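You operate a simulated robot arm through the tools that you are given. There is no shell and no other tool. Be economical: measure what you need, move in short steps, check, and stop when the job is done.

You are at the controls of a simulated two-armed robot. One attempt, no reset.

JOB
Pick up the green lantern pack with one hand, pass it to the other hand and put it on the top of the low rack. Set down upright: green lantern pack.

It is judged by the outcome, as a careful person would: the job done as asked, and still so three seconds after it is handed in. It fails if anything else is knocked over, pushed out of place, dropped, spilled or broken.

ROBOT AND FRAMES
Two 6-joint arms with two-finger parallel grippers on one trunk, on a base that drives. Base frame: it is fixed to the floor where the robot stands at the start and does not move with it; the origin is under the middle of the robot, x ahead of it, y to its left, z up; the surface under the hand at the start is at about z = 0.8. Readings come in m, degrees, newtons and seconds.
The left shoulder is at the start at [0.28, 0.185, 1.005], the right one opposite. With the tool pointing down near the work surface each hand reaches from about 0.56 to 0.94 m from the robot's upright axis, wherever it stands, measured 20 degrees to its own side. Places, roughly: top of the low rack [-0.5, -2.7, 0.6]. Payload 1.57 kg a hand.
Tool frame (each hand has its own): the origin (TCP) lies between the finger pads and is the grasp point; the fingertips stand 0.03 m ahead of it; z points along the fingers, y is the line along which they close. The gripper opens to 0.08 m. The fingers are 0.017 m wide and 0.012 m thick; the gripper's body (0.04 by 0.082 m) begins 0.08 m behind the TCP.
Orientation is that of the tool frame in the base frame, as a unit quaternion [w, x, y, z]. With the fingers straight down and closing along the base's y, the tool's x points along the base's -x, its y along +y and its z along -z.

CONTROLS
- The arms move only by the tool step_arm. It takes "left_commands", "right_commands" or both (then of equal length, played together; a hand with none holds still); each is a list of rows, each a list of 6 numbers: the shift along the base's x, y, z in units of 25 mm (1.0 is 25 mm), then the turn, a rotation vector about the base's x, y, z in units of 8 degrees (1.0 is 8 degrees). In form: [[dx, dy, dz, rx, ry, rz], ...]. A call has 1 to 20 rows; each row shifts and turns the commanded pose from where the row before left it. "left_gripper" and "right_gripper" are, for a hand that has rows, the gripper command, from -1 (shut) to 1 (fully open), values between in proportion, set as the call begins (left out, the last holds). A call with a number of a shift or a turn outside -1 to 1 is refused whole. Each row takes 0.2 s and may step no farther than 0.05 m and 8.6 degrees from the row before; otherwise, or with a gripper value out of range, the whole call is refused. Where a pose cannot be reached the arm comes as near as it can. A force on the tool above 40 N (or 10 N above the force at the start of the call, whichever is more), or a blocked arm, ends the call early, and 0.2 s more pass. Each finger travels about 0.153 m/s and halts on what it meets, pressing with about 31 N; the grip force reading is that of the motor and also rises with nothing between the fingers. The clock runs only during rows and for 0.2 s after the last one: add rows that do not move to give the fingers time. The reply holds the time, the measured pose of the TCP, the force on the tool along the base axes, the opening and the grip force, in the units named above and with some noise, with the torque about the TCP (base axes, N m) and any sound that the robot's microphone picked up.
- Cameras (640 x 400 px; columns grow to the right, rows downward): "scene" is now at [0.2414, -0.0104, 1.4481]; the picture's right is [-0.01, -1.00, 0.00], its down [-0.74, 0.00, -0.68] and it looks along [0.68, -0.00, -0.74] (base axes); focal length 269 px, centre (320, 200). "left" rides on the left gripper at [0.072, 0.007, -0.122] in its tool frame; the picture's right is [-0.09, 1.00, 0.00], its down [-0.84, -0.08, -0.54] and it looks along [-0.54, -0.05, 0.84] (tool axes); focal length 238 px, centre (320, 200). "right" rides on the right gripper at [0.072, -0.007, -0.122] in its tool frame; the picture's right is [0.09, 1.00, 0.00], its down [-0.84, 0.08, -0.54] and it looks along [-0.54, 0.05, 0.84] (tool axes); focal length 238 px, centre (320, 200).
- snapshot(camera): a new picture of that camera. No time passes.
- slide_trunk(by): slides the trunk up (or, below 0, down) by that many m; the arms and the scene camera ride with it, the base frame stays. It gives what a move gives, with no picture.
- steer(legs): drives the robot by 1 to 6 legs, each [ahead, turn to the left] in m and degrees, along the robot's own axes; the way and the turn of a leg run together, so that a leg with both is an arc; at most 1.5 m and 180 degrees a leg. The arms and the cameras ride along, it lands a little off, and it stops where it bumps. It gives what a move gives.
- head_to(pan, tilt): turns the head with the scene camera to pan (to the left, within 86 degrees either way) and tilt (down, from -29 to 69), counted from straight ahead of the robot. It gives what a move gives.
- pixel_to_xyz(camera, pixels): for up to 12 pixels [column, row] of the newest picture of that camera ("zoom" is the newest enlarged one), the place [x, y, z] in the base frame of the surface seen there, good to about 0.002 m, but the place of the scene camera against the robot may be out by one fixed shift of up to 0.012 m in any direction. No time passes.
- zoom(camera, box): a new picture of the part [left, top, right, bottom] of that camera's present view, enlarged. No time passes.
- sign_off(): hands the job in; it is judged then, once.

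Go step by step. Measure first, check grasps and placings, and put right what went wrong. The budget is 80 turns and 62 pictures, counting those below and the enlarged ones. Unless the task says otherwise, let go and move clear before handing in, and close with one line.

The tools are called after "Request:" as a command line: name --argument value ..., lists and objects as JSON in quotes. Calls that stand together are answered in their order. step_arm: Moves the arms, as the interface text tells. Its arguments: {"type":"object","properties":{"left_commands":{"type":"array","items":{"type":"array","items":{"type":"number"}}},"left_gripper":{"type":"number"},"right_commands":{"type":"array","items":{"type":"array","items":{"type":"number"}}},"right_gripper":{"type":"number"}},"required":[]} The other tools are called the same way: slide_trunk (by) slides the trunk up or down; steer (legs) drives the base; head_to (pan, tilt) turns the head that bears the scene camera; snapshot (camera) takes a picture; pixel_to_xyz (camera, pixels) gives the place of the surface under pixels of a picture; zoom (camera, box) takes an enlarged picture of a part of a camera's view; sign_off () hands the job in.

At the start:

```text
time_s: 0.0
left_position: [0.5665, 0.2262, 1.1252]
left_tcp_rot: [0.0, 0.0, 1.0, 0.0]
left_ft_force: [-0.8, -0.4, -0.3]
left_torque: [-0.02, -0.03, 0.02]
left_gripper_width: 0.0801
left_gripper_force: 0.1
right_position: [0.5839, -0.1746, 1.0918]
right_tcp_rot: [0.0, 0.0, 1.0, 0.0]
right_ft_force: [-0.7, 0.1, 0.3]
right_torque: [0.04, -0.02, -0.02]
right_gripper_width: 0.0801
right_gripper_force: 0.0
trunk travel left (down, up): [-0.7, 0.29]
robot x, y, heading: [-0.0004, -0.0001, 0.3]
head pan, tilt: [-0.4, 47.5]
```

scene: 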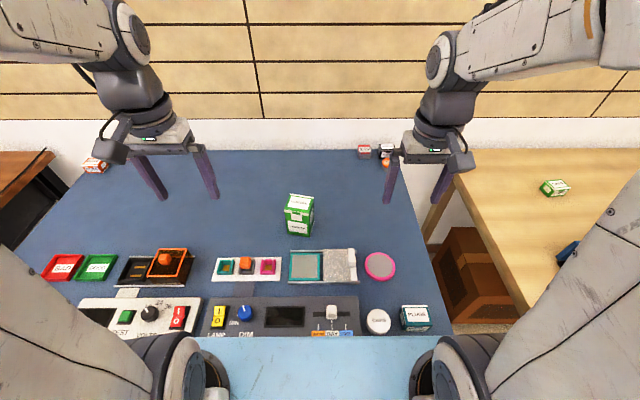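
right: 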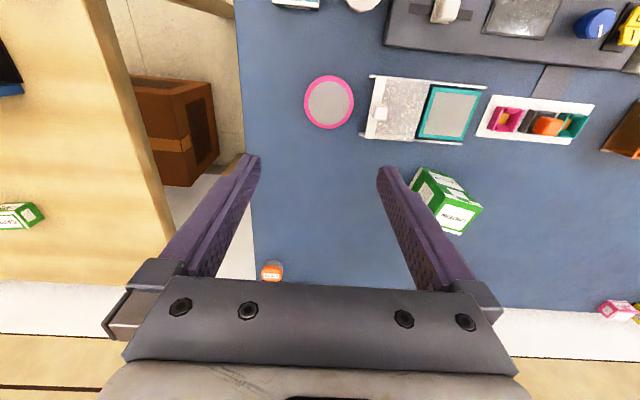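
left: 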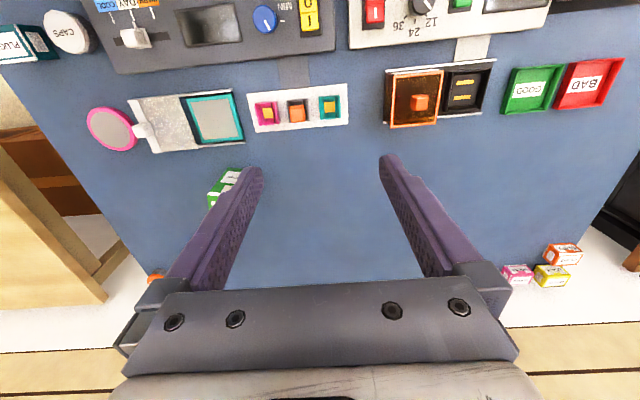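

Two green packs are visible, at scene pixels (299,215) and (554,187). I need to read the labels to find which is the lantern.

Request:
zoom --camera "scene" --box '[260, 180, 340, 250]'

Request:
pixel_to_xyz --camera "zoom" --pixels '[[320, 200], [320, 120], [250, 150], [390, 150], [320, 330]]'

Request:
zoom --camera "scene" --box '[520, 165, 600, 215]'

Request:
zoom --camera "right" --box '[400, 150, 500, 250]'

```text
5.71 times, centred on (300, 215) of scene
```

zoom: 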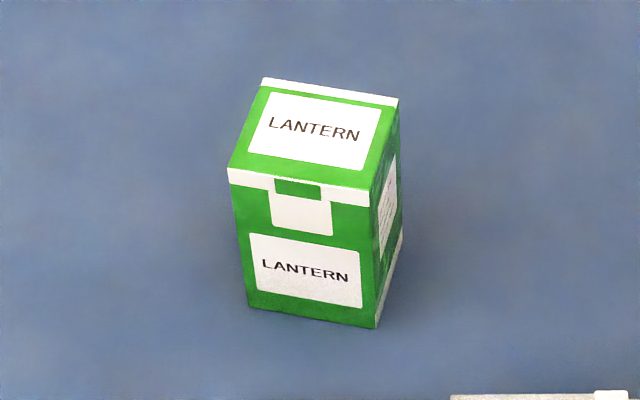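

```text
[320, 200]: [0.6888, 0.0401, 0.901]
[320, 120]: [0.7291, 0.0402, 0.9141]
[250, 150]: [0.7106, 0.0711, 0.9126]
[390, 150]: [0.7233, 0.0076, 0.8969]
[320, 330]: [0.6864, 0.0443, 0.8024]
```

```text
8.00 times, centred on (560, 190) of scene
```

zoom: 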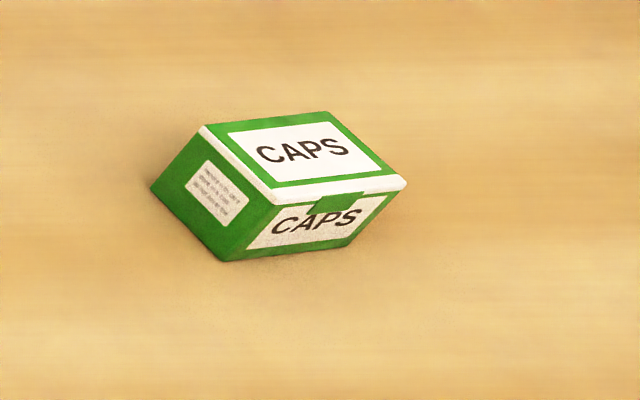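

```text
4.00 times, centred on (450, 200) of right
```

zoom: 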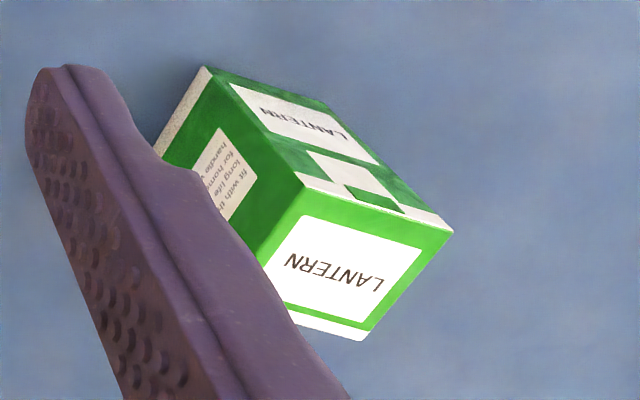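

The pack at (299,215) is the LANTERN, standing upright. Next I'll measure its top corners from both cameras.

Request:
pixel_to_xyz --camera "zoom" --pixels '[[308, 196], [445, 232], [366, 325], [340, 265], [320, 300], [210, 75], [170, 140]]'

Request:
zoom --camera "scene" --box '[260, 180, 340, 250]'

Request:
pixel_to_xyz --camera "zoom" --pixels '[[267, 84], [394, 102], [232, 172], [366, 196], [252, 302], [374, 322], [315, 135], [398, 235], [450, 300]]'

Request:
head_to --pan -86 --tilt 20

Request:
snapshot --camera "scene"

```text
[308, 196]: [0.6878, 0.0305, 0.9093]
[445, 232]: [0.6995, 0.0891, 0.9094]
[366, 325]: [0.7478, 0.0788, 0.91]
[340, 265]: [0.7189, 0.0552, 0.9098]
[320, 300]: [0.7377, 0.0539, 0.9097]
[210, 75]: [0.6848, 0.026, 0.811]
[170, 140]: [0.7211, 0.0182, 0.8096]
```

```text
5.71 times, centred on (300, 215) of scene
```

zoom: 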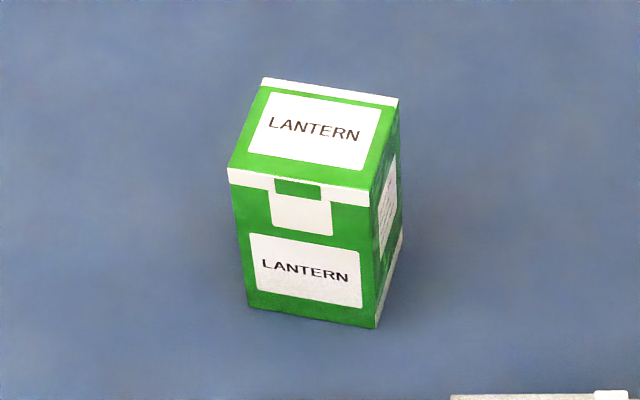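

```text
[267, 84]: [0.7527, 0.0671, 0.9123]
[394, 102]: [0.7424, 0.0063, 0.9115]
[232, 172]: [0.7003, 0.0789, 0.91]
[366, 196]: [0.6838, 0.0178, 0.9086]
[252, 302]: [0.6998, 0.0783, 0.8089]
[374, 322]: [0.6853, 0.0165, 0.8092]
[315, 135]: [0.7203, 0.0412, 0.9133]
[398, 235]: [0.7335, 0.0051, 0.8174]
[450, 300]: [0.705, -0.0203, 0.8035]
```

```text
time_s: 1.6
left_position: [0.5652, 0.2264, 1.1254]
left_tcp_rot: [-0.001, 0.0, 1.0, 0.0]
left_ft_force: [0.3, 0.1, 0.2]
left_torque: [0.0, 0.0, -0.04]
left_gripper_width: 0.0797
left_gripper_force: 0.0
right_position: [0.5835, -0.1735, 1.092]
right_tcp_rot: [0.0, 0.0, 1.0, 0.0]
right_ft_force: [0.3, -0.2, 0.8]
right_torque: [-0.01, -0.01, 0.0]
right_gripper_width: 0.0802
right_gripper_force: 0.0
trunk travel left (down, up): [-0.7, 0.29]
robot x, y, heading: [-0.0021, -0.0036, -0.2]
head pan, tilt: [-85.9, 20.0]
```

```text
54 pictures are left
```

scene: 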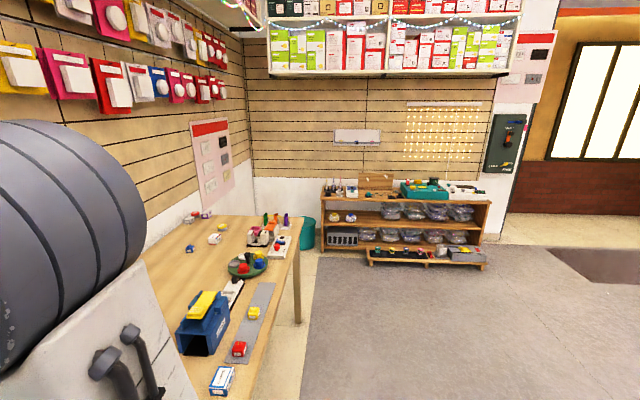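

The pack is about 0.063 wide, 0.055 deep and 0.11 tall, yawed about -14°. The wrist camera puts it about 0.011 further +y than the scene camera does. Now I'll look at the rack at (320–490, 190–270).

Request:
zoom --camera "scene" --box '[310, 160, 500, 280]'

Request:
pixel_to_xyz --camera "zoom" --pixels '[[210, 100], [210, 130], [50, 125], [600, 140], [300, 120], [470, 120], [530, 130], [200, 290], [350, 300]]'

```text
3.33 times, centred on (405, 220) of scene
```

zoom: 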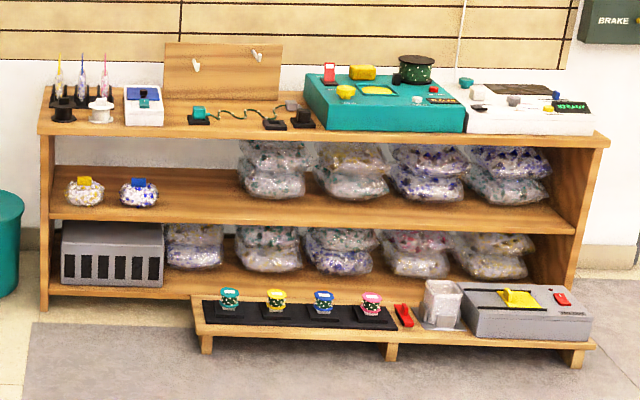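

```text
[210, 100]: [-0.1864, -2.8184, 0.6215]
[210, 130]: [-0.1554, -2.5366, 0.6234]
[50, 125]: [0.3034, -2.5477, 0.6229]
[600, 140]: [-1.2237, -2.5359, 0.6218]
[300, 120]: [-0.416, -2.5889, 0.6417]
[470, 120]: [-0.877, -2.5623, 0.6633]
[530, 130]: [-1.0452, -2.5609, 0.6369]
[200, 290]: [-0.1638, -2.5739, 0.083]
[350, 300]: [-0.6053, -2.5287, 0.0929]
```

The rack top is at z≈0.622 and cluttered. I'll have the right hand take the pack low from the side, then the left take it from the top, which leaves the left tool-down for placing. First I'll test the right hand's side orientation in free air with a yaw of -104°.

Request:
step_arm --right_commands '[[0.3, 0, 0, 0, 0, -1], [0.3, 0, 0, 0, 0, -1], [0.3, 0, 0, 0, 0, -1], [0.3, 0, 0, 0, 0, -1], [0.3, 0, 0, 0, 0, -1], [0.3, 0, 0, 0, 0, -1], [0.3, 0, 0, 0, 0, -1], [0.3, 0, 0, 0, 0, -1], [0.3, 0, 0, 0, 0, -1], [0.3, 0, 0, 0, 0, -1], [0.3, 0, 0, 0, 0, -1], [0.3, 0, 0, 0, 0, -1], [0.3, 0, 0, 0, 0, -1], [0, 0, 0, 0, 0, 0]]' --right_gripper 1

Request:
head_to --pan 0 --tilt 45

```text
time_s: 4.6
left_position: [0.565, 0.2275, 1.1256]
left_tcp_rot: [0.0, -0.001, 1.0, -0.001]
left_ft_force: [0.1, 0.1, -0.2]
left_torque: [0.04, 0.01, 0.0]
left_gripper_width: 0.08
left_gripper_force: 0.0
right_position: [0.6809, -0.1736, 1.0923]
right_tcp_rot: [0.0, 0.789, 0.614, 0.001]
right_ft_force: [-0.4, 0.0, 0.4]
right_torque: [0.01, -0.02, 0.02]
right_gripper_width: 0.08
right_gripper_force: 0.0
trunk travel left (down, up): [-0.7, 0.29]
robot x, y, heading: [0.0009, 0.0031, 0.2]
head pan, tilt: [-85.9, 20.0]
```

```text
time_s: 6.2
left_position: [0.5659, 0.2269, 1.126]
left_tcp_rot: [0.0, 0.0, 1.0, 0.0]
left_ft_force: [-0.1, -0.2, 0.4]
left_torque: [-0.01, -0.01, -0.02]
left_gripper_width: 0.0799
left_gripper_force: 0.2
right_position: [0.6814, -0.1746, 1.0925]
right_tcp_rot: [0.0, 0.787, 0.616, 0.0]
right_ft_force: [0.2, 0.1, 0.2]
right_torque: [0.0, -0.01, 0.0]
right_gripper_width: 0.08
right_gripper_force: 0.1
trunk travel left (down, up): [-0.7, 0.29]
robot x, y, heading: [0.0005, -0.0, -0.1]
head pan, tilt: [0.0, 45.0]
```

The yaw was reached fully. Next I'll tilt 72° about the pack's x' axis so the fingers point left and slightly down.

Request:
step_arm --right_commands '[[0, 0, 0, 0.97, -0.242, 0], [0, 0, 0, 0.97, -0.242, 0], [0, 0, 0, 0.97, -0.242, 0], [0, 0, 0, 0.97, -0.242, 0], [0, 0, 0, 0.97, -0.242, 0], [0, 0, 0, 0.97, -0.242, 0], [0, 0, 0, 0.97, -0.242, 0], [0, 0, 0, 0.97, -0.242, 0], [0, 0, 0, 0.97, -0.242, 0], [0, 0, 0, 0, 0, 0]]'

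Request:
snapshot --camera "scene"

Request:
snapshot --camera "right"

```text
time_s: 8.4
left_position: [0.5654, 0.2273, 1.126]
left_tcp_rot: [0.0, 0.0, 1.0, 0.0]
left_ft_force: [1.1, -0.1, -0.8]
left_torque: [0.01, -0.01, 0.0]
left_gripper_width: 0.0799
left_gripper_force: 0.2
right_position: [0.6817, -0.175, 1.092]
right_tcp_rot: [-0.363, 0.637, 0.499, 0.463]
right_ft_force: [-0.7, -0.2, -0.8]
right_torque: [-0.01, 0.02, -0.05]
right_gripper_width: 0.08
right_gripper_force: 0.0
trunk travel left (down, up): [-0.7, 0.29]
robot x, y, heading: [0.0001, -0.0003, 0.1]
head pan, tilt: [0.0, 45.0]
```

```text
52 pictures are left
```

scene: 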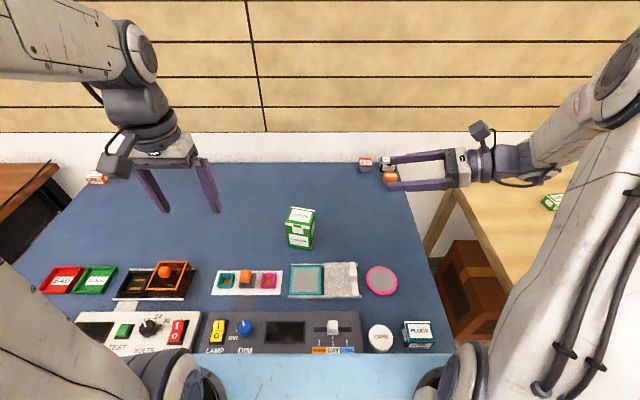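

```text
51 pictures are left
```

right: 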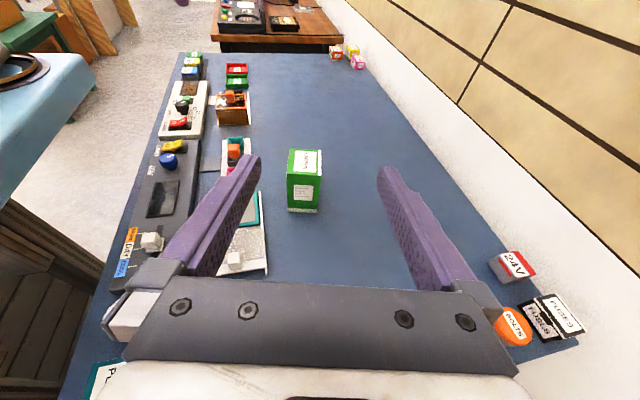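

The side orientation works, and the right camera shows the pack between the fingers at (304,180). I'll refine its position from this view.

Request:
zoom --camera "right" --box '[265, 135, 345, 225]'

Request:
pixel_to_xyz --camera "right" --pixels '[[290, 152], [320, 152], [289, 175], [320, 178], [290, 207], [317, 210], [304, 195], [304, 163], [252, 250], [515, 262], [515, 335]]'

```text
4.44 times, centred on (305, 180) of right
```

zoom: 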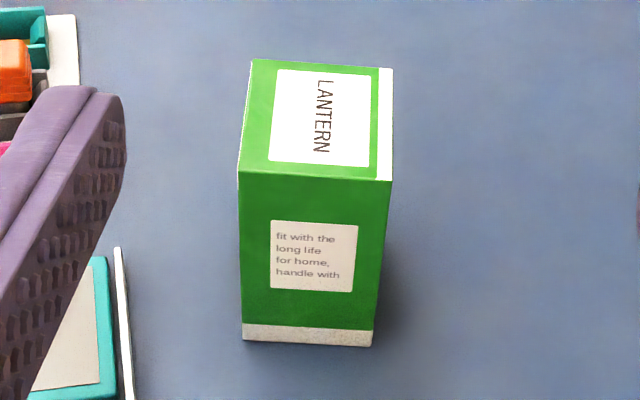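

```text
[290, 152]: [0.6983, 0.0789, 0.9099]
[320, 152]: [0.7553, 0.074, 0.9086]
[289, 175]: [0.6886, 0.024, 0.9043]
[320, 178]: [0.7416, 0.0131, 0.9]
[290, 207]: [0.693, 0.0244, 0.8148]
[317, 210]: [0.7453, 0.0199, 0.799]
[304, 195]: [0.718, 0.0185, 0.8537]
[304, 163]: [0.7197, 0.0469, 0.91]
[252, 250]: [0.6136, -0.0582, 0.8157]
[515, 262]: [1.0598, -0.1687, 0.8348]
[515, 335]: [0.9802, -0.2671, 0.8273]
```

Request:
pixel_to_xyz --camera "zoom" --pixels '[[255, 63], [390, 72], [240, 168], [388, 177], [245, 337], [370, 342], [315, 120], [315, 190], [315, 310]]'

```text
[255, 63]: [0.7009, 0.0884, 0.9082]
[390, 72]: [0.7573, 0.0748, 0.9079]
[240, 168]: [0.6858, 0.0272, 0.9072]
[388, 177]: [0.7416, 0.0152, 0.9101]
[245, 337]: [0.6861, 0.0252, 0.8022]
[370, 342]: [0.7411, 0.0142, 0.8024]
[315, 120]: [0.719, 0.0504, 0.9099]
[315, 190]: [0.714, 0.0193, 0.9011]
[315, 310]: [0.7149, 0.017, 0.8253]
```

The pack centre is (0.7214, 0.0514), top at 0.909, yaw -13.5°. I'll move the right hand to a pre-grasp 0.15 m back along the tool axis.

Request:
step_arm --right_commands '[[0.03, 0.39, -0.924, 0, 0, 0], [0.03, 0.39, -0.924, 0, 0, 0], [0.03, 0.39, -0.924, 0, 0, 0], [0.03, 0.39, -0.924, 0, 0, 0], [0.03, 0.39, -0.924, 0, 0, 0], [0.03, 0.39, -0.924, 0, 0, 0], [0.03, 0.39, -0.924, 0, 0, 0], [0.03, 0.39, -0.924, 0, 0, 0], [0.03, 0.39, -0.924, 0, 0, 0], [0, 0, 0, 0, 0, 0]]' --right_gripper 1

Request:
snapshot --camera "right"

```text
time_s: 10.6
left_position: [0.5658, 0.2271, 1.1262]
left_tcp_rot: [0.0, 0.0, 1.0, 0.0]
left_ft_force: [0.6, 0.1, 0.1]
left_torque: [-0.02, 0.03, 0.01]
left_gripper_width: 0.08
left_gripper_force: 0.0
right_position: [0.6889, -0.0872, 0.8827]
right_tcp_rot: [-0.361, 0.638, 0.498, 0.464]
right_ft_force: [0.4, 0.7, -0.9]
right_torque: [-0.02, 0.0, -0.04]
right_gripper_width: 0.0799
right_gripper_force: 0.1
trunk travel left (down, up): [-0.7, 0.29]
robot x, y, heading: [0.0006, -0.0008, -0.1]
head pan, tilt: [0.0, 45.0]
```

```text
49 pictures are left
```

right: 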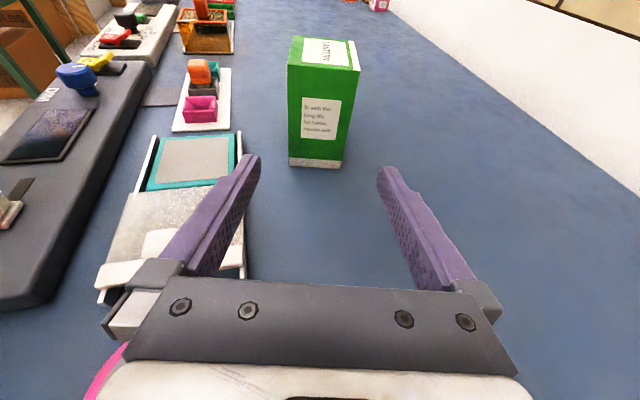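

The pack sits centred between the open fingers at (320,100) and the device to the left is clear. I'll advance 0.15 m along the tool.

Request:
step_arm --right_commands '[[0.163, 0.694, -0.226, 0, 0, 0], [0.163, 0.694, -0.226, 0, 0, 0], [0.163, 0.694, -0.226, 0, 0, 0], [0.163, 0.694, -0.226, 0, 0, 0], [0.163, 0.694, -0.226, 0, 0, 0], [0.163, 0.694, -0.226, 0, 0, 0], [0.163, 0.694, -0.226, 0, 0, 0], [0.163, 0.694, -0.226, 0, 0, 0], [0, 0, 0, 0, 0, 0]]'

Request:
snapshot --camera "right"

```text
time_s: 12.6
left_position: [0.5646, 0.2263, 1.1259]
left_tcp_rot: [0.0, 0.0, 1.0, 0.001]
left_ft_force: [-0.5, 0.1, 0.0]
left_torque: [0.0, -0.01, 0.0]
left_gripper_width: 0.0802
left_gripper_force: 0.1
right_position: [0.7213, 0.0519, 0.8369]
right_tcp_rot: [-0.362, 0.637, 0.498, 0.463]
right_ft_force: [-0.5, 0.8, -0.1]
right_torque: [-0.01, -0.02, 0.0]
right_gripper_width: 0.0799
right_gripper_force: 0.1
trunk travel left (down, up): [-0.7, 0.29]
robot x, y, heading: [-0.0004, -0.0017, 0.3]
head pan, tilt: [0.0, 45.0]
```

```text
48 pictures are left
```

right: 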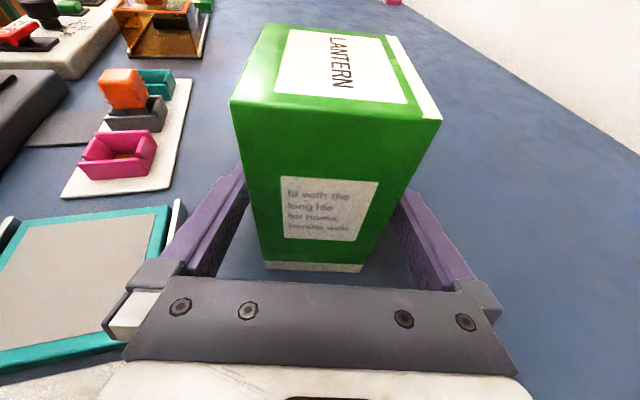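

The pack lies between the fingers without contact, so I'll close the right gripper.

Request:
step_arm --right_commands '[[0, 0, 0, 0, 0, 0], [0, 0, 0, 0, 0, 0], [0, 0, 0, 0, 0, 0], [0, 0, 0, 0, 0, 0]]' --right_gripper -1

```text
time_s: 13.6
left_position: [0.565, 0.2284, 1.1252]
left_tcp_rot: [0.0, 0.0, 1.0, 0.0]
left_ft_force: [0.1, 0.0, -0.2]
left_torque: [0.01, -0.01, -0.02]
left_gripper_width: 0.0797
left_gripper_force: 0.0
right_position: [0.7206, 0.053, 0.838]
right_tcp_rot: [-0.362, 0.638, 0.498, 0.464]
right_ft_force: [-0.8, 1.4, -0.4]
right_torque: [0.14, 0.06, 0.0]
right_gripper_width: 0.0597
right_gripper_force: 31.5
trunk travel left (down, up): [-0.7, 0.29]
robot x, y, heading: [-0.0018, -0.0014, 0.0]
head pan, tilt: [0.0, 45.0]
```

It's gripped at 0.0597 m and 31 N. I'll lift 0.12 m.

Request:
step_arm --right_commands '[[0, 0, 0.5, 0, 0, 0], [0, 0, 0.8, 0, 0, 0], [0, 0, 0.9, 0, 0, 0], [0, 0, 0.9, 0, 0, 0], [0, 0, 0.9, 0, 0, 0], [0, 0, 0.8, 0, 0, 0], [0, 0, 0, 0, 0, 0]]' --left_commands '[[0, 0, 0.8, 0, 0, -0.42], [0, 0, 0.8, 0, 0, -0.42], [0, 0, 0.8, 0, 0, -0.42], [0, 0, 0.8, 0, 0, -0.42], [0, 0, 0.8, 0, 0, 0], [0, 0, 0.8, 0, 0, 0], [0, 0, 0, 0, 0, 0]]'

Request:
snapshot --camera "right"

Request:
snapshot --camera "scene"

```text
time_s: 15.2
left_position: [0.5639, 0.2281, 1.245]
left_tcp_rot: [0.0, 0.117, 0.993, 0.0]
left_ft_force: [-0.4, 0.0, -0.1]
left_torque: [0.02, -0.04, -0.03]
left_gripper_width: 0.0801
left_gripper_force: 0.0
right_position: [0.721, 0.0522, 0.9593]
right_tcp_rot: [-0.362, 0.638, 0.498, 0.463]
right_ft_force: [-1.1, -0.9, -3.7]
right_torque: [-0.01, 0.02, 0.03]
right_gripper_width: 0.0598
right_gripper_force: 30.6
trunk travel left (down, up): [-0.7, 0.29]
robot x, y, heading: [0.0026, -0.0, 0.2]
head pan, tilt: [0.0, 45.0]
```

```text
47 pictures are left
```

right: 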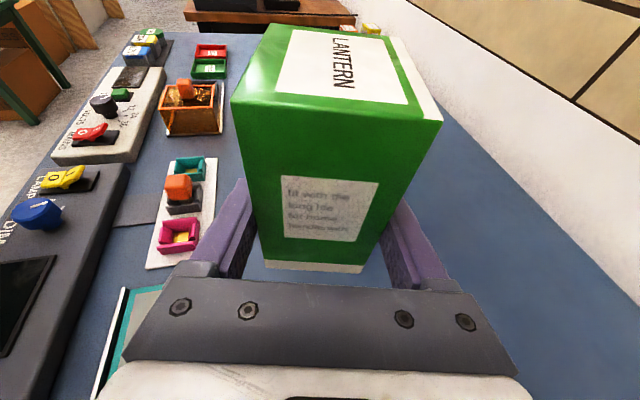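

```text
46 pictures are left
```

scene: 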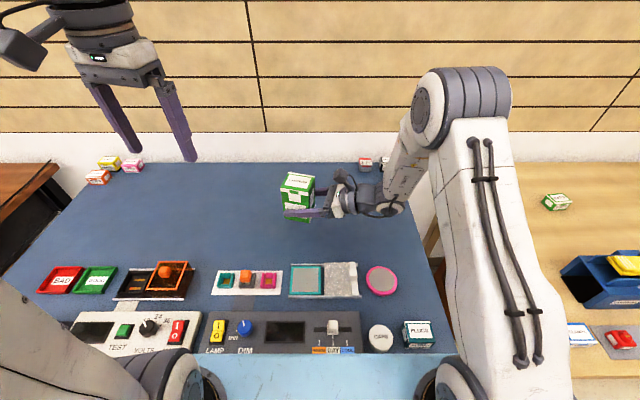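

The pack is held firmly with no slip, and its top is now at z≈1.031. I'll bring the left hand above it.

Request:
step_arm --left_commands '[[0.785, -0.88, -0.2, 0, 0, 0], [0.785, -0.88, -0.2, 0, 0, 0], [0.785, -0.88, -0.2, 0, 0, 0], [0.785, -0.88, -0.2, 0, 0, 0], [0.785, -0.88, -0.2, 0, 0, 0], [0.785, -0.88, -0.2, 0, 0, 0], [0.785, -0.88, -0.2, 0, 0, 0], [0.785, -0.88, -0.2, 0, 0, 0], [0, 0, 0, 0, 0, 0]]' --left_gripper 1

Request:
snapshot --camera "left"

Request:
snapshot --camera "scene"

```text
time_s: 17.2
left_position: [0.7222, 0.0493, 1.2064]
left_tcp_rot: [0.0, 0.116, 0.993, 0.0]
left_ft_force: [0.2, 0.0, -0.4]
left_torque: [-0.03, 0.01, -0.01]
left_gripper_width: 0.0801
left_gripper_force: 0.2
right_position: [0.7209, 0.0522, 0.9589]
right_tcp_rot: [-0.362, 0.638, 0.498, 0.463]
right_ft_force: [0.4, -0.6, -4.0]
right_torque: [0.02, 0.0, 0.0]
right_gripper_width: 0.0599
right_gripper_force: 30.9
trunk travel left (down, up): [-0.7, 0.29]
robot x, y, heading: [-0.0023, 0.0002, -0.2]
head pan, tilt: [0.0, 45.0]
```

```text
45 pictures are left
```

left: 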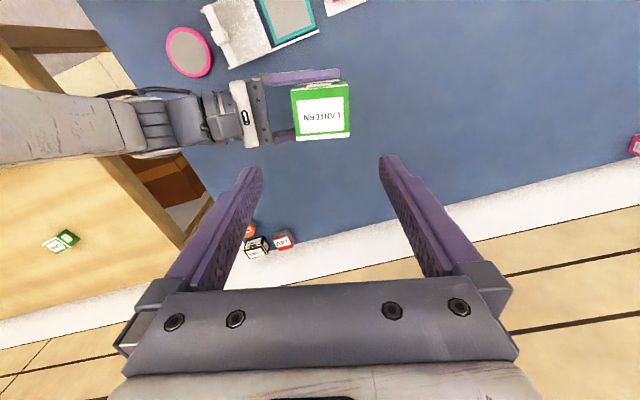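

```text
44 pictures are left
```

scene: 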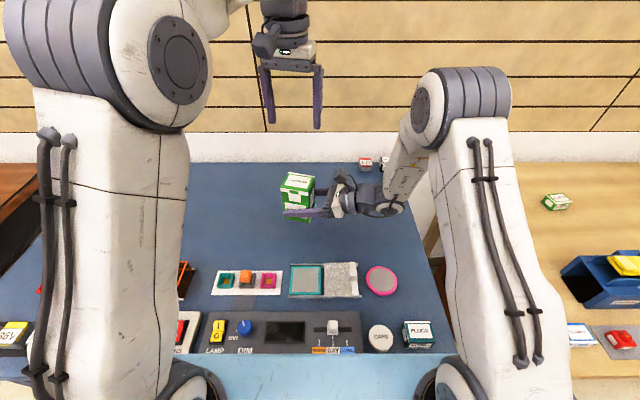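

The left hand is above the pack, and the left camera sees its top at (320,112). I'll measure the top corners for alignment.

Request:
zoom --camera "left" --box '[270, 60, 370, 160]'

Request:
pixel_to_xyz --camera "left" --pixels '[[320, 112], [294, 95], [346, 86], [348, 134], [299, 137], [264, 80], [264, 140], [238, 95]]'

```text
4.00 times, centred on (320, 110) of left
```

zoom: 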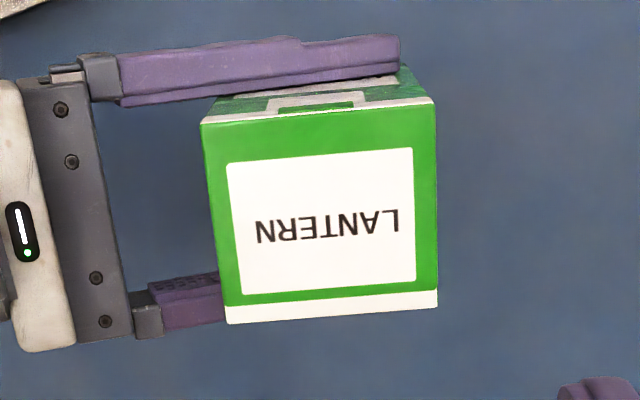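

```text
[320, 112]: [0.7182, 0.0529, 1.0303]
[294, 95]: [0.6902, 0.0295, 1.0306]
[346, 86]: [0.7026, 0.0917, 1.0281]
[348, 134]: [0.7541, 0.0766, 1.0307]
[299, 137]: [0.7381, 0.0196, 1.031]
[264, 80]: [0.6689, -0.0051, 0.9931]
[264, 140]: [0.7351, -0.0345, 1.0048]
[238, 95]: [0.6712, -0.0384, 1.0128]
```

Request:
pixel_to_xyz --camera "zoom" --pixels '[[206, 126], [431, 104], [434, 302], [232, 318]]'

```text
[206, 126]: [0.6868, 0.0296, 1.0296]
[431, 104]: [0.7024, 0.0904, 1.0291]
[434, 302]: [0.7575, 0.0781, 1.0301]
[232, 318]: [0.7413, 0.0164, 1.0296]
```

The top centre is (0.722, 0.0536, 1.030), so the left needs +4 mm in y. I'll descend to just above the top first.

Request:
step_arm --left_commands '[[0, 0.17, 0, 0, 0, -0.12], [0, 0, -1, 0, 0, 0], [0, 0, -1, 0, 0, 0], [0, 0, -1, 0, 0, 0], [0, 0, -1, 0, 0, 0], [0, 0, -1, 0, 0, 0], [0, 0, 0, 0, 0, 0]]'

Request:
snapshot --camera "left"

Request:
snapshot --camera "right"

Request:
zoom --camera "scene" --box '[220, 60, 420, 240]'

```text
time_s: 18.8
left_position: [0.7227, 0.0558, 1.0815]
left_tcp_rot: [0.0, 0.125, 0.992, 0.0]
left_ft_force: [-0.2, 0.1, 0.5]
left_torque: [0.02, 0.0, 0.02]
left_gripper_width: 0.08
left_gripper_force: 0.1
right_position: [0.72, 0.0535, 0.9581]
right_tcp_rot: [-0.362, 0.637, 0.498, 0.463]
right_ft_force: [0.1, 0.4, -4.3]
right_torque: [0.02, 0.01, 0.01]
right_gripper_width: 0.0596
right_gripper_force: 31.2
trunk travel left (down, up): [-0.7, 0.29]
robot x, y, heading: [-0.0035, 0.0016, 0.1]
head pan, tilt: [0.0, 45.0]
```

```text
42 pictures are left
```

left: 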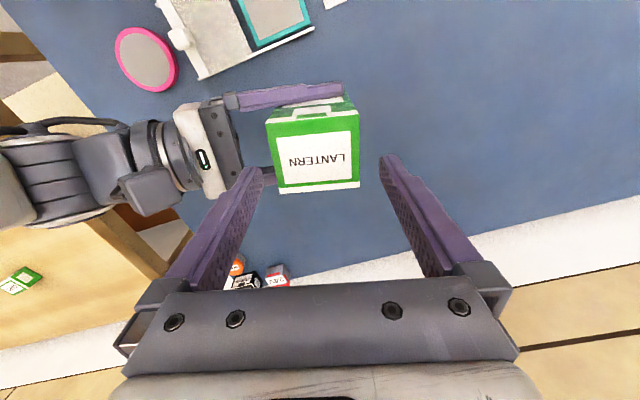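

```text
41 pictures are left
```

right: 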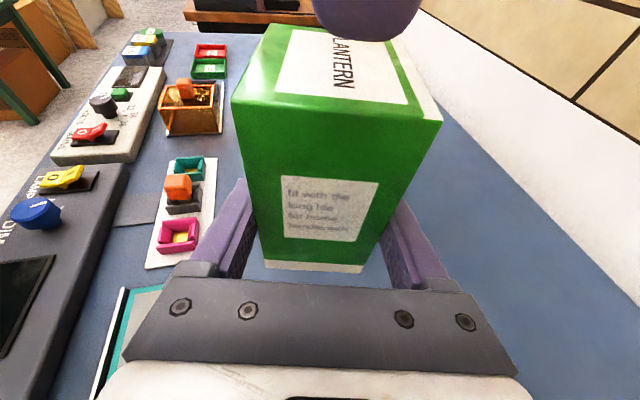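

```text
2.22 times, centred on (320, 150) of scene
```

zoom: 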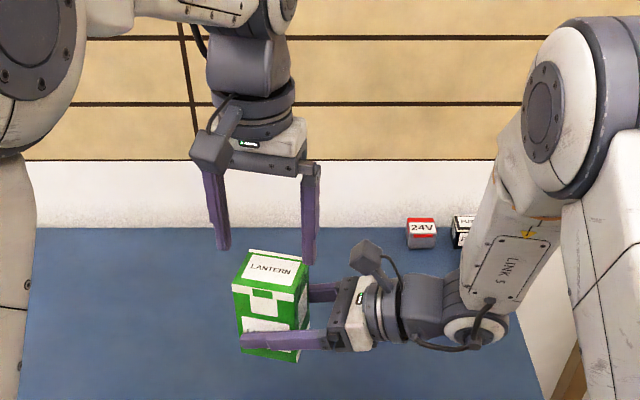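

The left fingers straddle the pack and clear the right camera, so I'll descend the remaining 0.073 m slowly.

Request:
step_arm --left_commands '[[0, -0.08, -0.6, 0, 0, 0], [0, 0, -0.6, 0, 0, 0], [0, 0, -0.6, 0, 0, 0], [0, 0, -0.6, 0, 0, 0], [0, 0, -0.5, 0, 0, 0], [0, 0, 0, 0, 0, 0]]'

Request:
snapshot --camera "left"

Request:
zoom --camera "scene" --box '[240, 100, 380, 240]'

```text
time_s: 20.2
left_position: [0.7213, 0.0539, 1.0074]
left_tcp_rot: [0.0, 0.126, 0.992, 0.0]
left_ft_force: [-0.2, -1.2, -0.2]
left_torque: [0.0, -0.03, -0.02]
left_gripper_width: 0.0801
left_gripper_force: 0.1
right_position: [0.7215, 0.0534, 0.9583]
right_tcp_rot: [-0.362, 0.637, 0.498, 0.463]
right_ft_force: [-0.3, -0.2, -3.7]
right_torque: [0.01, -0.04, -0.03]
right_gripper_width: 0.0597
right_gripper_force: 31.4
trunk travel left (down, up): [-0.7, 0.29]
robot x, y, heading: [0.0038, -0.0021, 0.1]
head pan, tilt: [0.0, 45.0]
```

```text
39 pictures are left
```

left: 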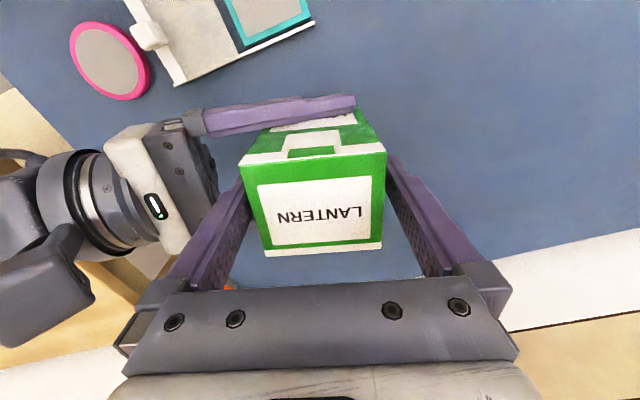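

```text
2.86 times, centred on (310, 170) of scene
```

zoom: 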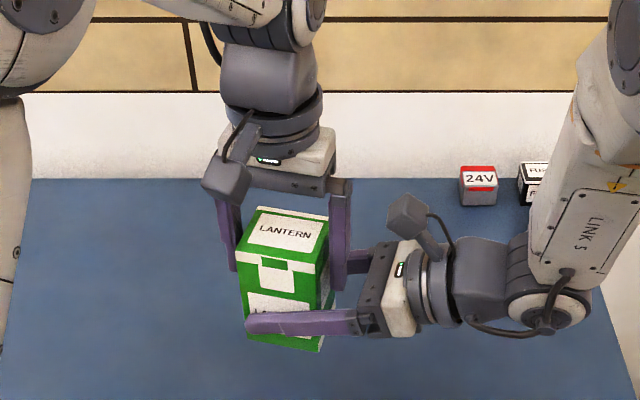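

The left fingers flank the pack cleanly without touching the right gripper, so I'll close the left.

Request:
step_arm --left_commands '[[0, 0, 0, 0, 0, 0], [0, 0, 0, 0, 0, 0], [0, 0, 0, 0, 0, 0], [0, 0, 0, 0, 0, 0]]' --left_gripper -1

```text
time_s: 21.2
left_position: [0.7216, 0.0513, 1.0083]
left_tcp_rot: [0.0, 0.125, 0.992, -0.001]
left_ft_force: [-4.1, -11.9, -0.2]
left_torque: [0.06, -0.2, 0.46]
left_gripper_width: 0.068
left_gripper_force: 31.2
right_position: [0.7211, 0.0527, 0.9601]
right_tcp_rot: [-0.362, 0.637, 0.498, 0.463]
right_ft_force: [4.0, 12.4, -1.6]
right_torque: [-0.62, 0.42, -0.44]
right_gripper_width: 0.0597
right_gripper_force: 30.6
trunk travel left (down, up): [-0.7, 0.29]
robot x, y, heading: [-0.0034, 0.0026, 0.1]
head pan, tilt: [0.0, 45.0]
```

Both hands hold the pack, with the left width at 0.068. Now I'll open the right gripper.

Request:
step_arm --right_commands '[[0, 0, 0, 0, 0, 0], [0, 0, 0, 0, 0, 0], [0, 0, 0, 0, 0, 0]]' --right_gripper 1

Request:
zoom --camera "scene" --box '[240, 100, 380, 240]'

```text
time_s: 22.0
left_position: [0.7216, 0.0546, 1.0084]
left_tcp_rot: [0.0, 0.125, 0.992, -0.001]
left_ft_force: [0.2, 0.3, 0.1]
left_torque: [0.01, -0.01, -0.04]
left_gripper_width: 0.068
left_gripper_force: 30.8
right_position: [0.7199, 0.0528, 0.9593]
right_tcp_rot: [-0.362, 0.637, 0.499, 0.463]
right_ft_force: [-0.3, 0.4, -0.4]
right_torque: [0.02, 0.03, 0.03]
right_gripper_width: 0.0801
right_gripper_force: 0.0
trunk travel left (down, up): [-0.7, 0.29]
robot x, y, heading: [-0.0022, 0.0009, 0.2]
head pan, tilt: [0.0, 45.0]
```

```text
2.86 times, centred on (310, 170) of scene
```

zoom: 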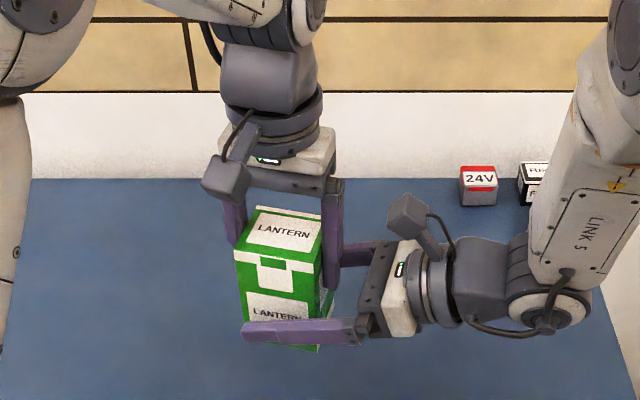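

The right fingers are open and the pack stays in the left hand. I'll back the right hand out along its axis.

Request:
step_arm --right_commands '[[-0.163, -0.694, 0.226, 0, 0, 0], [-0.163, -0.694, 0.226, 0, 0, 0], [-0.163, -0.694, 0.226, 0, 0, 0], [-0.163, -0.694, 0.226, 0, 0, 0], [-0.163, -0.694, 0.226, 0, 0, 0], [-0.163, -0.694, 0.226, 0, 0, 0], [-0.163, -0.694, 0.226, 0, 0, 0], [-0.163, -0.694, 0.226, 0, 0, 0], [0, 0, 0, 0, 0, 0]]'

Request:
snapshot --camera "right"

Request:
snapshot --camera "scene"

```text
time_s: 24.0
left_position: [0.7223, 0.053, 1.0081]
left_tcp_rot: [0.0, 0.125, 0.992, 0.0]
left_ft_force: [0.1, 0.8, -0.4]
left_torque: [0.02, 0.0, -0.02]
left_gripper_width: 0.0675
left_gripper_force: 31.1
right_position: [0.6882, -0.0867, 1.0049]
right_tcp_rot: [-0.363, 0.637, 0.499, 0.463]
right_ft_force: [0.1, -0.6, -0.3]
right_torque: [-0.02, 0.0, -0.01]
right_gripper_width: 0.0802
right_gripper_force: 0.1
trunk travel left (down, up): [-0.7, 0.29]
robot x, y, heading: [0.0002, -0.0006, -0.1]
head pan, tilt: [0.0, 45.0]
```

```text
36 pictures are left
```

right: 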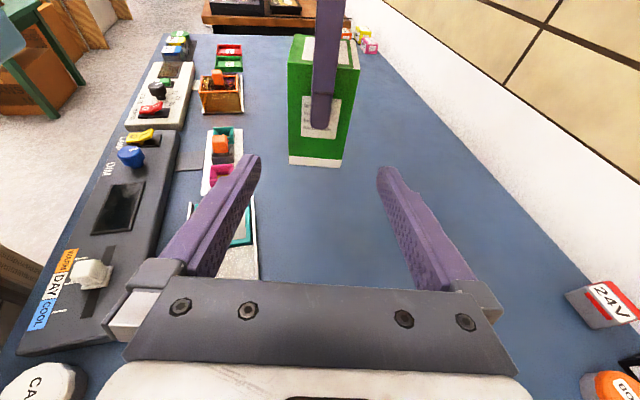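

```text
35 pictures are left
```

scene: 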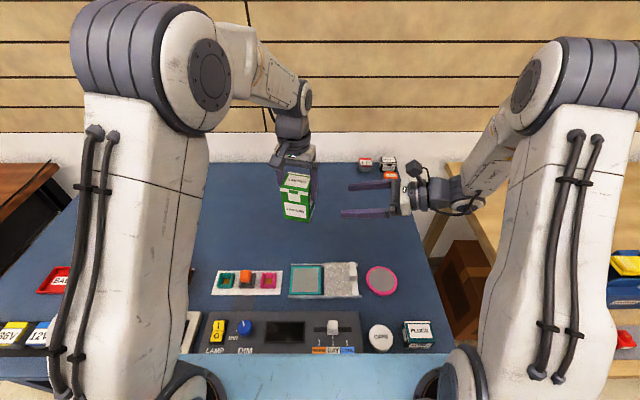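

The handover worked: the left holds the pack upright and the right is clear. Next I'll raise and retract both arms for travel.

Request:
step_arm --left_commands '[[0, 0, 1, 0, 0, 0], [0, 0, 1, 0, 0, 0], [0, 0, 1, 0, 0, 0], [-0.5, 0.4, 1, 0, 0, 0], [-0.7, 0.6, 0.8, 0, 0, 0], [-1, 0.8, 0.5, 0, 0, 0], [-1, 0.8, 0.5, 0, 0, 0], [-1, 0.8, 0.4, 0, 0, 0], [-1, 0.8, 0, 0, 0, 0.56], [-0.9, 0.8, 0, 0, 0, 0.56], [0, 0, 0, 0, 0, 0.69]]' --right_commands '[[-0.2, -0.5, 0.7, -0.97, 0.242, 0], [-0.4, -0.5, 0.7, -0.97, 0.242, 0], [-0.4, -0.5, 0.7, -0.97, 0.242, 0], [-0.5, -0.5, 0.7, -0.97, 0.242, 0], [-0.5, -0.5, 0.7, -0.97, 0.242, 0], [-0.5, -0.5, 0.7, -0.97, 0.242, 0], [-0.5, -0.5, 0.7, -0.97, 0.242, 0], [-0.5, -0.5, 0.7, -0.97, 0.242, 0], [-0.5, -0.5, 0.7, -0.97, 0.242, 0], [0, 0, 0, 0, 0, 0], [0, 0, 0, 0, 0, 0]]'

Request:
head_to --pan -86 --tilt 35

Request:
snapshot --camera "scene"

Request:
pixel_to_xyz --camera "scene" --pixels '[[300, 190], [280, 280], [250, 350], [330, 300], [400, 250], [500, 250], [600, 300], [620, 200], [400, 380], [480, 180]]'

```text
time_s: 26.4
left_position: [0.5695, 0.1773, 1.1647]
left_tcp_rot: [0.0, -0.002, 1.0, 0.001]
left_ft_force: [0.5, -0.7, -3.2]
left_torque: [-0.01, -0.01, 0.03]
left_gripper_width: 0.068
left_gripper_force: 31.3
right_position: [0.5887, -0.1992, 1.1616]
right_tcp_rot: [0.001, 0.788, 0.616, -0.001]
right_ft_force: [-0.3, -0.6, 0.5]
right_torque: [0.01, 0.0, -0.03]
right_gripper_width: 0.08
right_gripper_force: 0.0
trunk travel left (down, up): [-0.7, 0.29]
robot x, y, heading: [-0.0007, 0.0009, 0.4]
head pan, tilt: [0.0, 45.0]
```

```text
time_s: 28.0
left_position: [0.5698, 0.1779, 1.1628]
left_tcp_rot: [0.0, -0.001, 1.0, 0.0]
left_ft_force: [-0.2, 0.1, -4.1]
left_torque: [-0.01, 0.01, 0.01]
left_gripper_width: 0.0677
left_gripper_force: 31.6
right_position: [0.5884, -0.1983, 1.1605]
right_tcp_rot: [0.0, 0.788, 0.615, 0.0]
right_ft_force: [0.3, 0.6, 0.2]
right_torque: [-0.01, 0.01, 0.0]
right_gripper_width: 0.0803
right_gripper_force: 0.1
trunk travel left (down, up): [-0.7, 0.29]
robot x, y, heading: [0.0022, 0.0002, 0.0]
head pan, tilt: [-85.9, 35.0]
```

```text
34 pictures are left
```

scene: 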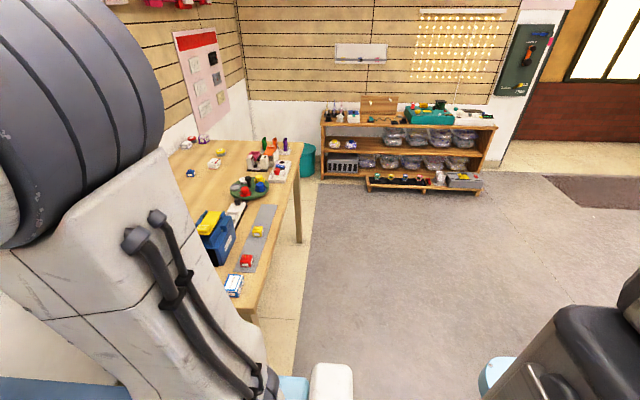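

```text
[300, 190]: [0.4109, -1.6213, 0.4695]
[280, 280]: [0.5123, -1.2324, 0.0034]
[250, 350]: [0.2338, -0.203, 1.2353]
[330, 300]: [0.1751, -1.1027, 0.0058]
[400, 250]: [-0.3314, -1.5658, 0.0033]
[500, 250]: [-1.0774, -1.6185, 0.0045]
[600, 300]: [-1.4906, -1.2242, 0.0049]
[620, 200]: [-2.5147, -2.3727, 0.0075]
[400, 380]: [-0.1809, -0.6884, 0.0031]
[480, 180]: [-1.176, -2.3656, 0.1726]
```

The floor between here and the rack is clear, with the wood table's near edge at x≈0.4. I'll check the left/behind side before backing up.

Request:
head_to --pan 86 --tilt 40

Request:
snapshot --camera "scene"

Request:
pixel_to_xyz --camera "scene" --pixels '[[100, 200], [50, 300], [200, 250], [300, 250], [150, 150], [60, 200], [20, 350]]'

```text
time_s: 30.6
left_position: [0.5698, 0.1787, 1.164]
left_tcp_rot: [0.001, 0.0, 1.0, 0.0]
left_ft_force: [0.0, -0.6, -3.7]
left_torque: [0.02, 0.01, 0.0]
left_gripper_width: 0.0679
left_gripper_force: 31.2
right_position: [0.5874, -0.1992, 1.1621]
right_tcp_rot: [0.0, 0.788, 0.615, 0.001]
right_ft_force: [-0.3, 0.5, -0.5]
right_torque: [-0.01, -0.01, 0.0]
right_gripper_width: 0.0799
right_gripper_force: 0.0
trunk travel left (down, up): [-0.7, 0.29]
robot x, y, heading: [-0.0007, -0.0004, 0.1]
head pan, tilt: [85.9, 40.0]
```

```text
33 pictures are left
```

scene: 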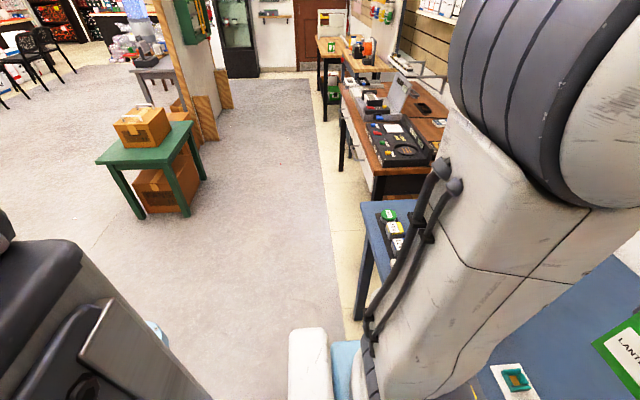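

```text
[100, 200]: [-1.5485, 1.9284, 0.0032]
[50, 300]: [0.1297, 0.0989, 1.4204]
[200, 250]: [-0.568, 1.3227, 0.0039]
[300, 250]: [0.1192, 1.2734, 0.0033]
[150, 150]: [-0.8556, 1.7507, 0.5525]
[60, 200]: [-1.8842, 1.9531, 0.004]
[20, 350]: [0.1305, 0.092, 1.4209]
```

Surroundings behind are clear; the green table is far off at (-0.86, 1.75). I'll back up 0.35 m, turn right 90° and drive 1.0 m toward the rack.

Request:
steer --legs '[[-0.35, 0], [0, -90], [1.0, 0]]'

Request:
head_to --pan 0 --tilt 38

Request:
snapshot --camera "scene"

```text
time_s: 32.8
left_position: [0.2436, 0.1802, 1.1641]
left_tcp_rot: [0.0, -0.002, 1.0, 0.0]
left_ft_force: [0.5, 0.6, -4.1]
left_torque: [0.01, 0.01, -0.01]
left_gripper_width: 0.0677
left_gripper_force: 31.6
right_position: [0.265, -0.1971, 1.163]
right_tcp_rot: [0.001, 0.788, 0.616, 0.0]
right_ft_force: [-0.5, 0.2, -0.4]
right_torque: [0.01, -0.02, -0.02]
right_gripper_width: 0.0801
right_gripper_force: 0.1
trunk travel left (down, up): [-0.7, 0.29]
robot x, y, heading: [-0.3235, 0.0021, 0.1]
head pan, tilt: [85.9, 40.0]
stopped in leg 1: the robot was blocked; the commanded pose is now the measured one
```

```text
time_s: 34.4
left_position: [0.2428, 0.1792, 1.1652]
left_tcp_rot: [0.0, -0.001, 1.0, 0.0]
left_ft_force: [-0.8, -0.4, -3.4]
left_torque: [-0.04, 0.0, -0.02]
left_gripper_width: 0.0677
left_gripper_force: 31.1
right_position: [0.2633, -0.197, 1.1628]
right_tcp_rot: [0.0, 0.787, 0.617, 0.001]
right_ft_force: [-0.7, -0.2, -0.1]
right_torque: [0.02, -0.01, 0.01]
right_gripper_width: 0.0802
right_gripper_force: 0.1
trunk travel left (down, up): [-0.7, 0.29]
robot x, y, heading: [-0.3251, 0.0014, 0.4]
head pan, tilt: [0.0, 38.0]
```

```text
32 pictures are left
```

scene: 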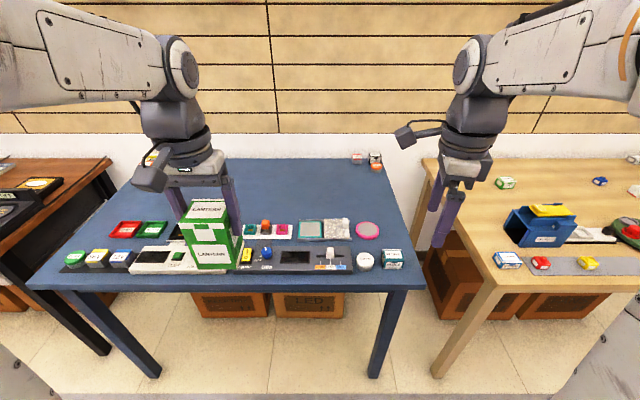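

The base was blocked at x=-0.325 by something behind that I couldn't see. I'll ease forward 0.12 m, turn right 50°, and look back there.

Request:
steer --legs '[[0.12, 0], [0, -50]]'

Request:
head_to --pan -86 --tilt 35

Request:
snapshot --camera "scene"

```text
time_s: 37.9
left_position: [0.2991, -0.3204, 1.1644]
left_tcp_rot: [0.0, 0.421, 0.907, 0.0]
left_ft_force: [0.0, -0.2, -4.2]
left_torque: [0.0, -0.02, 0.0]
left_gripper_width: 0.0676
left_gripper_force: 30.6
right_position: [0.0232, -0.5772, 1.1629]
right_tcp_rot: [0.001, 0.974, 0.226, 0.0]
right_ft_force: [-0.1, -0.7, -0.3]
right_torque: [0.05, 0.0, 0.0]
right_gripper_width: 0.0803
right_gripper_force: 0.0
trunk travel left (down, up): [-0.7, 0.29]
robot x, y, heading: [-0.2052, -0.0005, -50.0]
head pan, tilt: [0.0, 38.0]
```

```text
time_s: 39.5
left_position: [0.2996, -0.3198, 1.1636]
left_tcp_rot: [0.0, 0.421, 0.907, 0.0]
left_ft_force: [-0.3, 0.0, -4.5]
left_torque: [0.0, -0.02, 0.0]
left_gripper_width: 0.0678
left_gripper_force: 31.2
right_position: [0.0236, -0.5779, 1.1617]
right_tcp_rot: [0.001, 0.974, 0.225, 0.0]
right_ft_force: [-0.1, 1.1, 0.1]
right_torque: [0.01, 0.0, 0.01]
right_gripper_width: 0.0803
right_gripper_force: 0.1
trunk travel left (down, up): [-0.7, 0.29]
robot x, y, heading: [-0.2028, 0.0009, -49.8]
head pan, tilt: [-85.9, 35.0]
```

```text
31 pictures are left
```

scene: 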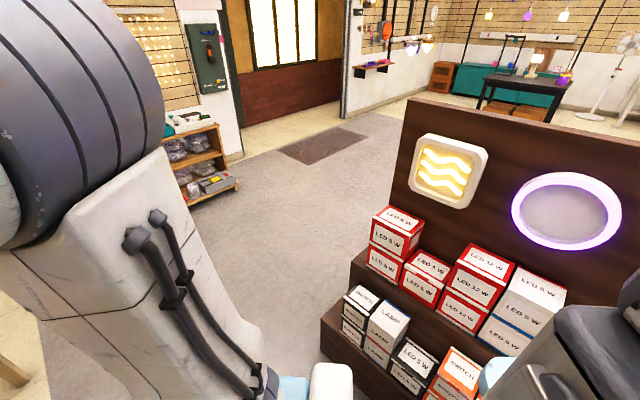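

There's a display stand with stacked boxes just behind, and they still look orderly and undisturbed. I'll locate its edges before moving on.

Request:
pixel_to_xyz --camera "scene" --pixels '[[322, 330], [325, 350], [345, 300], [400, 390], [408, 100], [350, 265], [250, 300], [290, 250]]'

Request:
zoom --camera "scene" --box '[310, 180, 600, 400]'

```text
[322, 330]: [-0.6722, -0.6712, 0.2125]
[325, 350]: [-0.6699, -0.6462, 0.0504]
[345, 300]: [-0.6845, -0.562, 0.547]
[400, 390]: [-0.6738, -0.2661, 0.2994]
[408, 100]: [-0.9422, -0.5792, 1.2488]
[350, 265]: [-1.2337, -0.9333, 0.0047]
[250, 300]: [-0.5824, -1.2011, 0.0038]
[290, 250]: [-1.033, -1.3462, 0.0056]
```

```text
1.82 times, centred on (455, 290) of scene
```

zoom: 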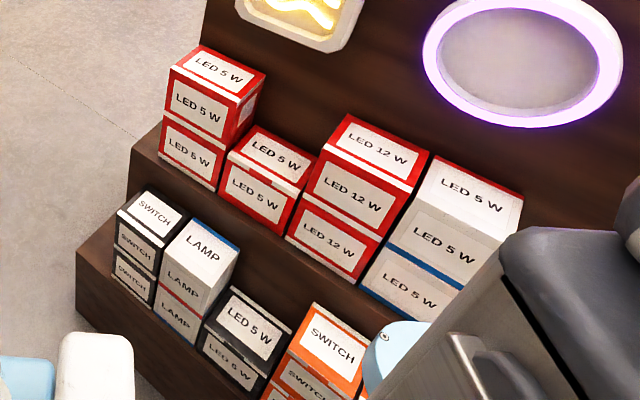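

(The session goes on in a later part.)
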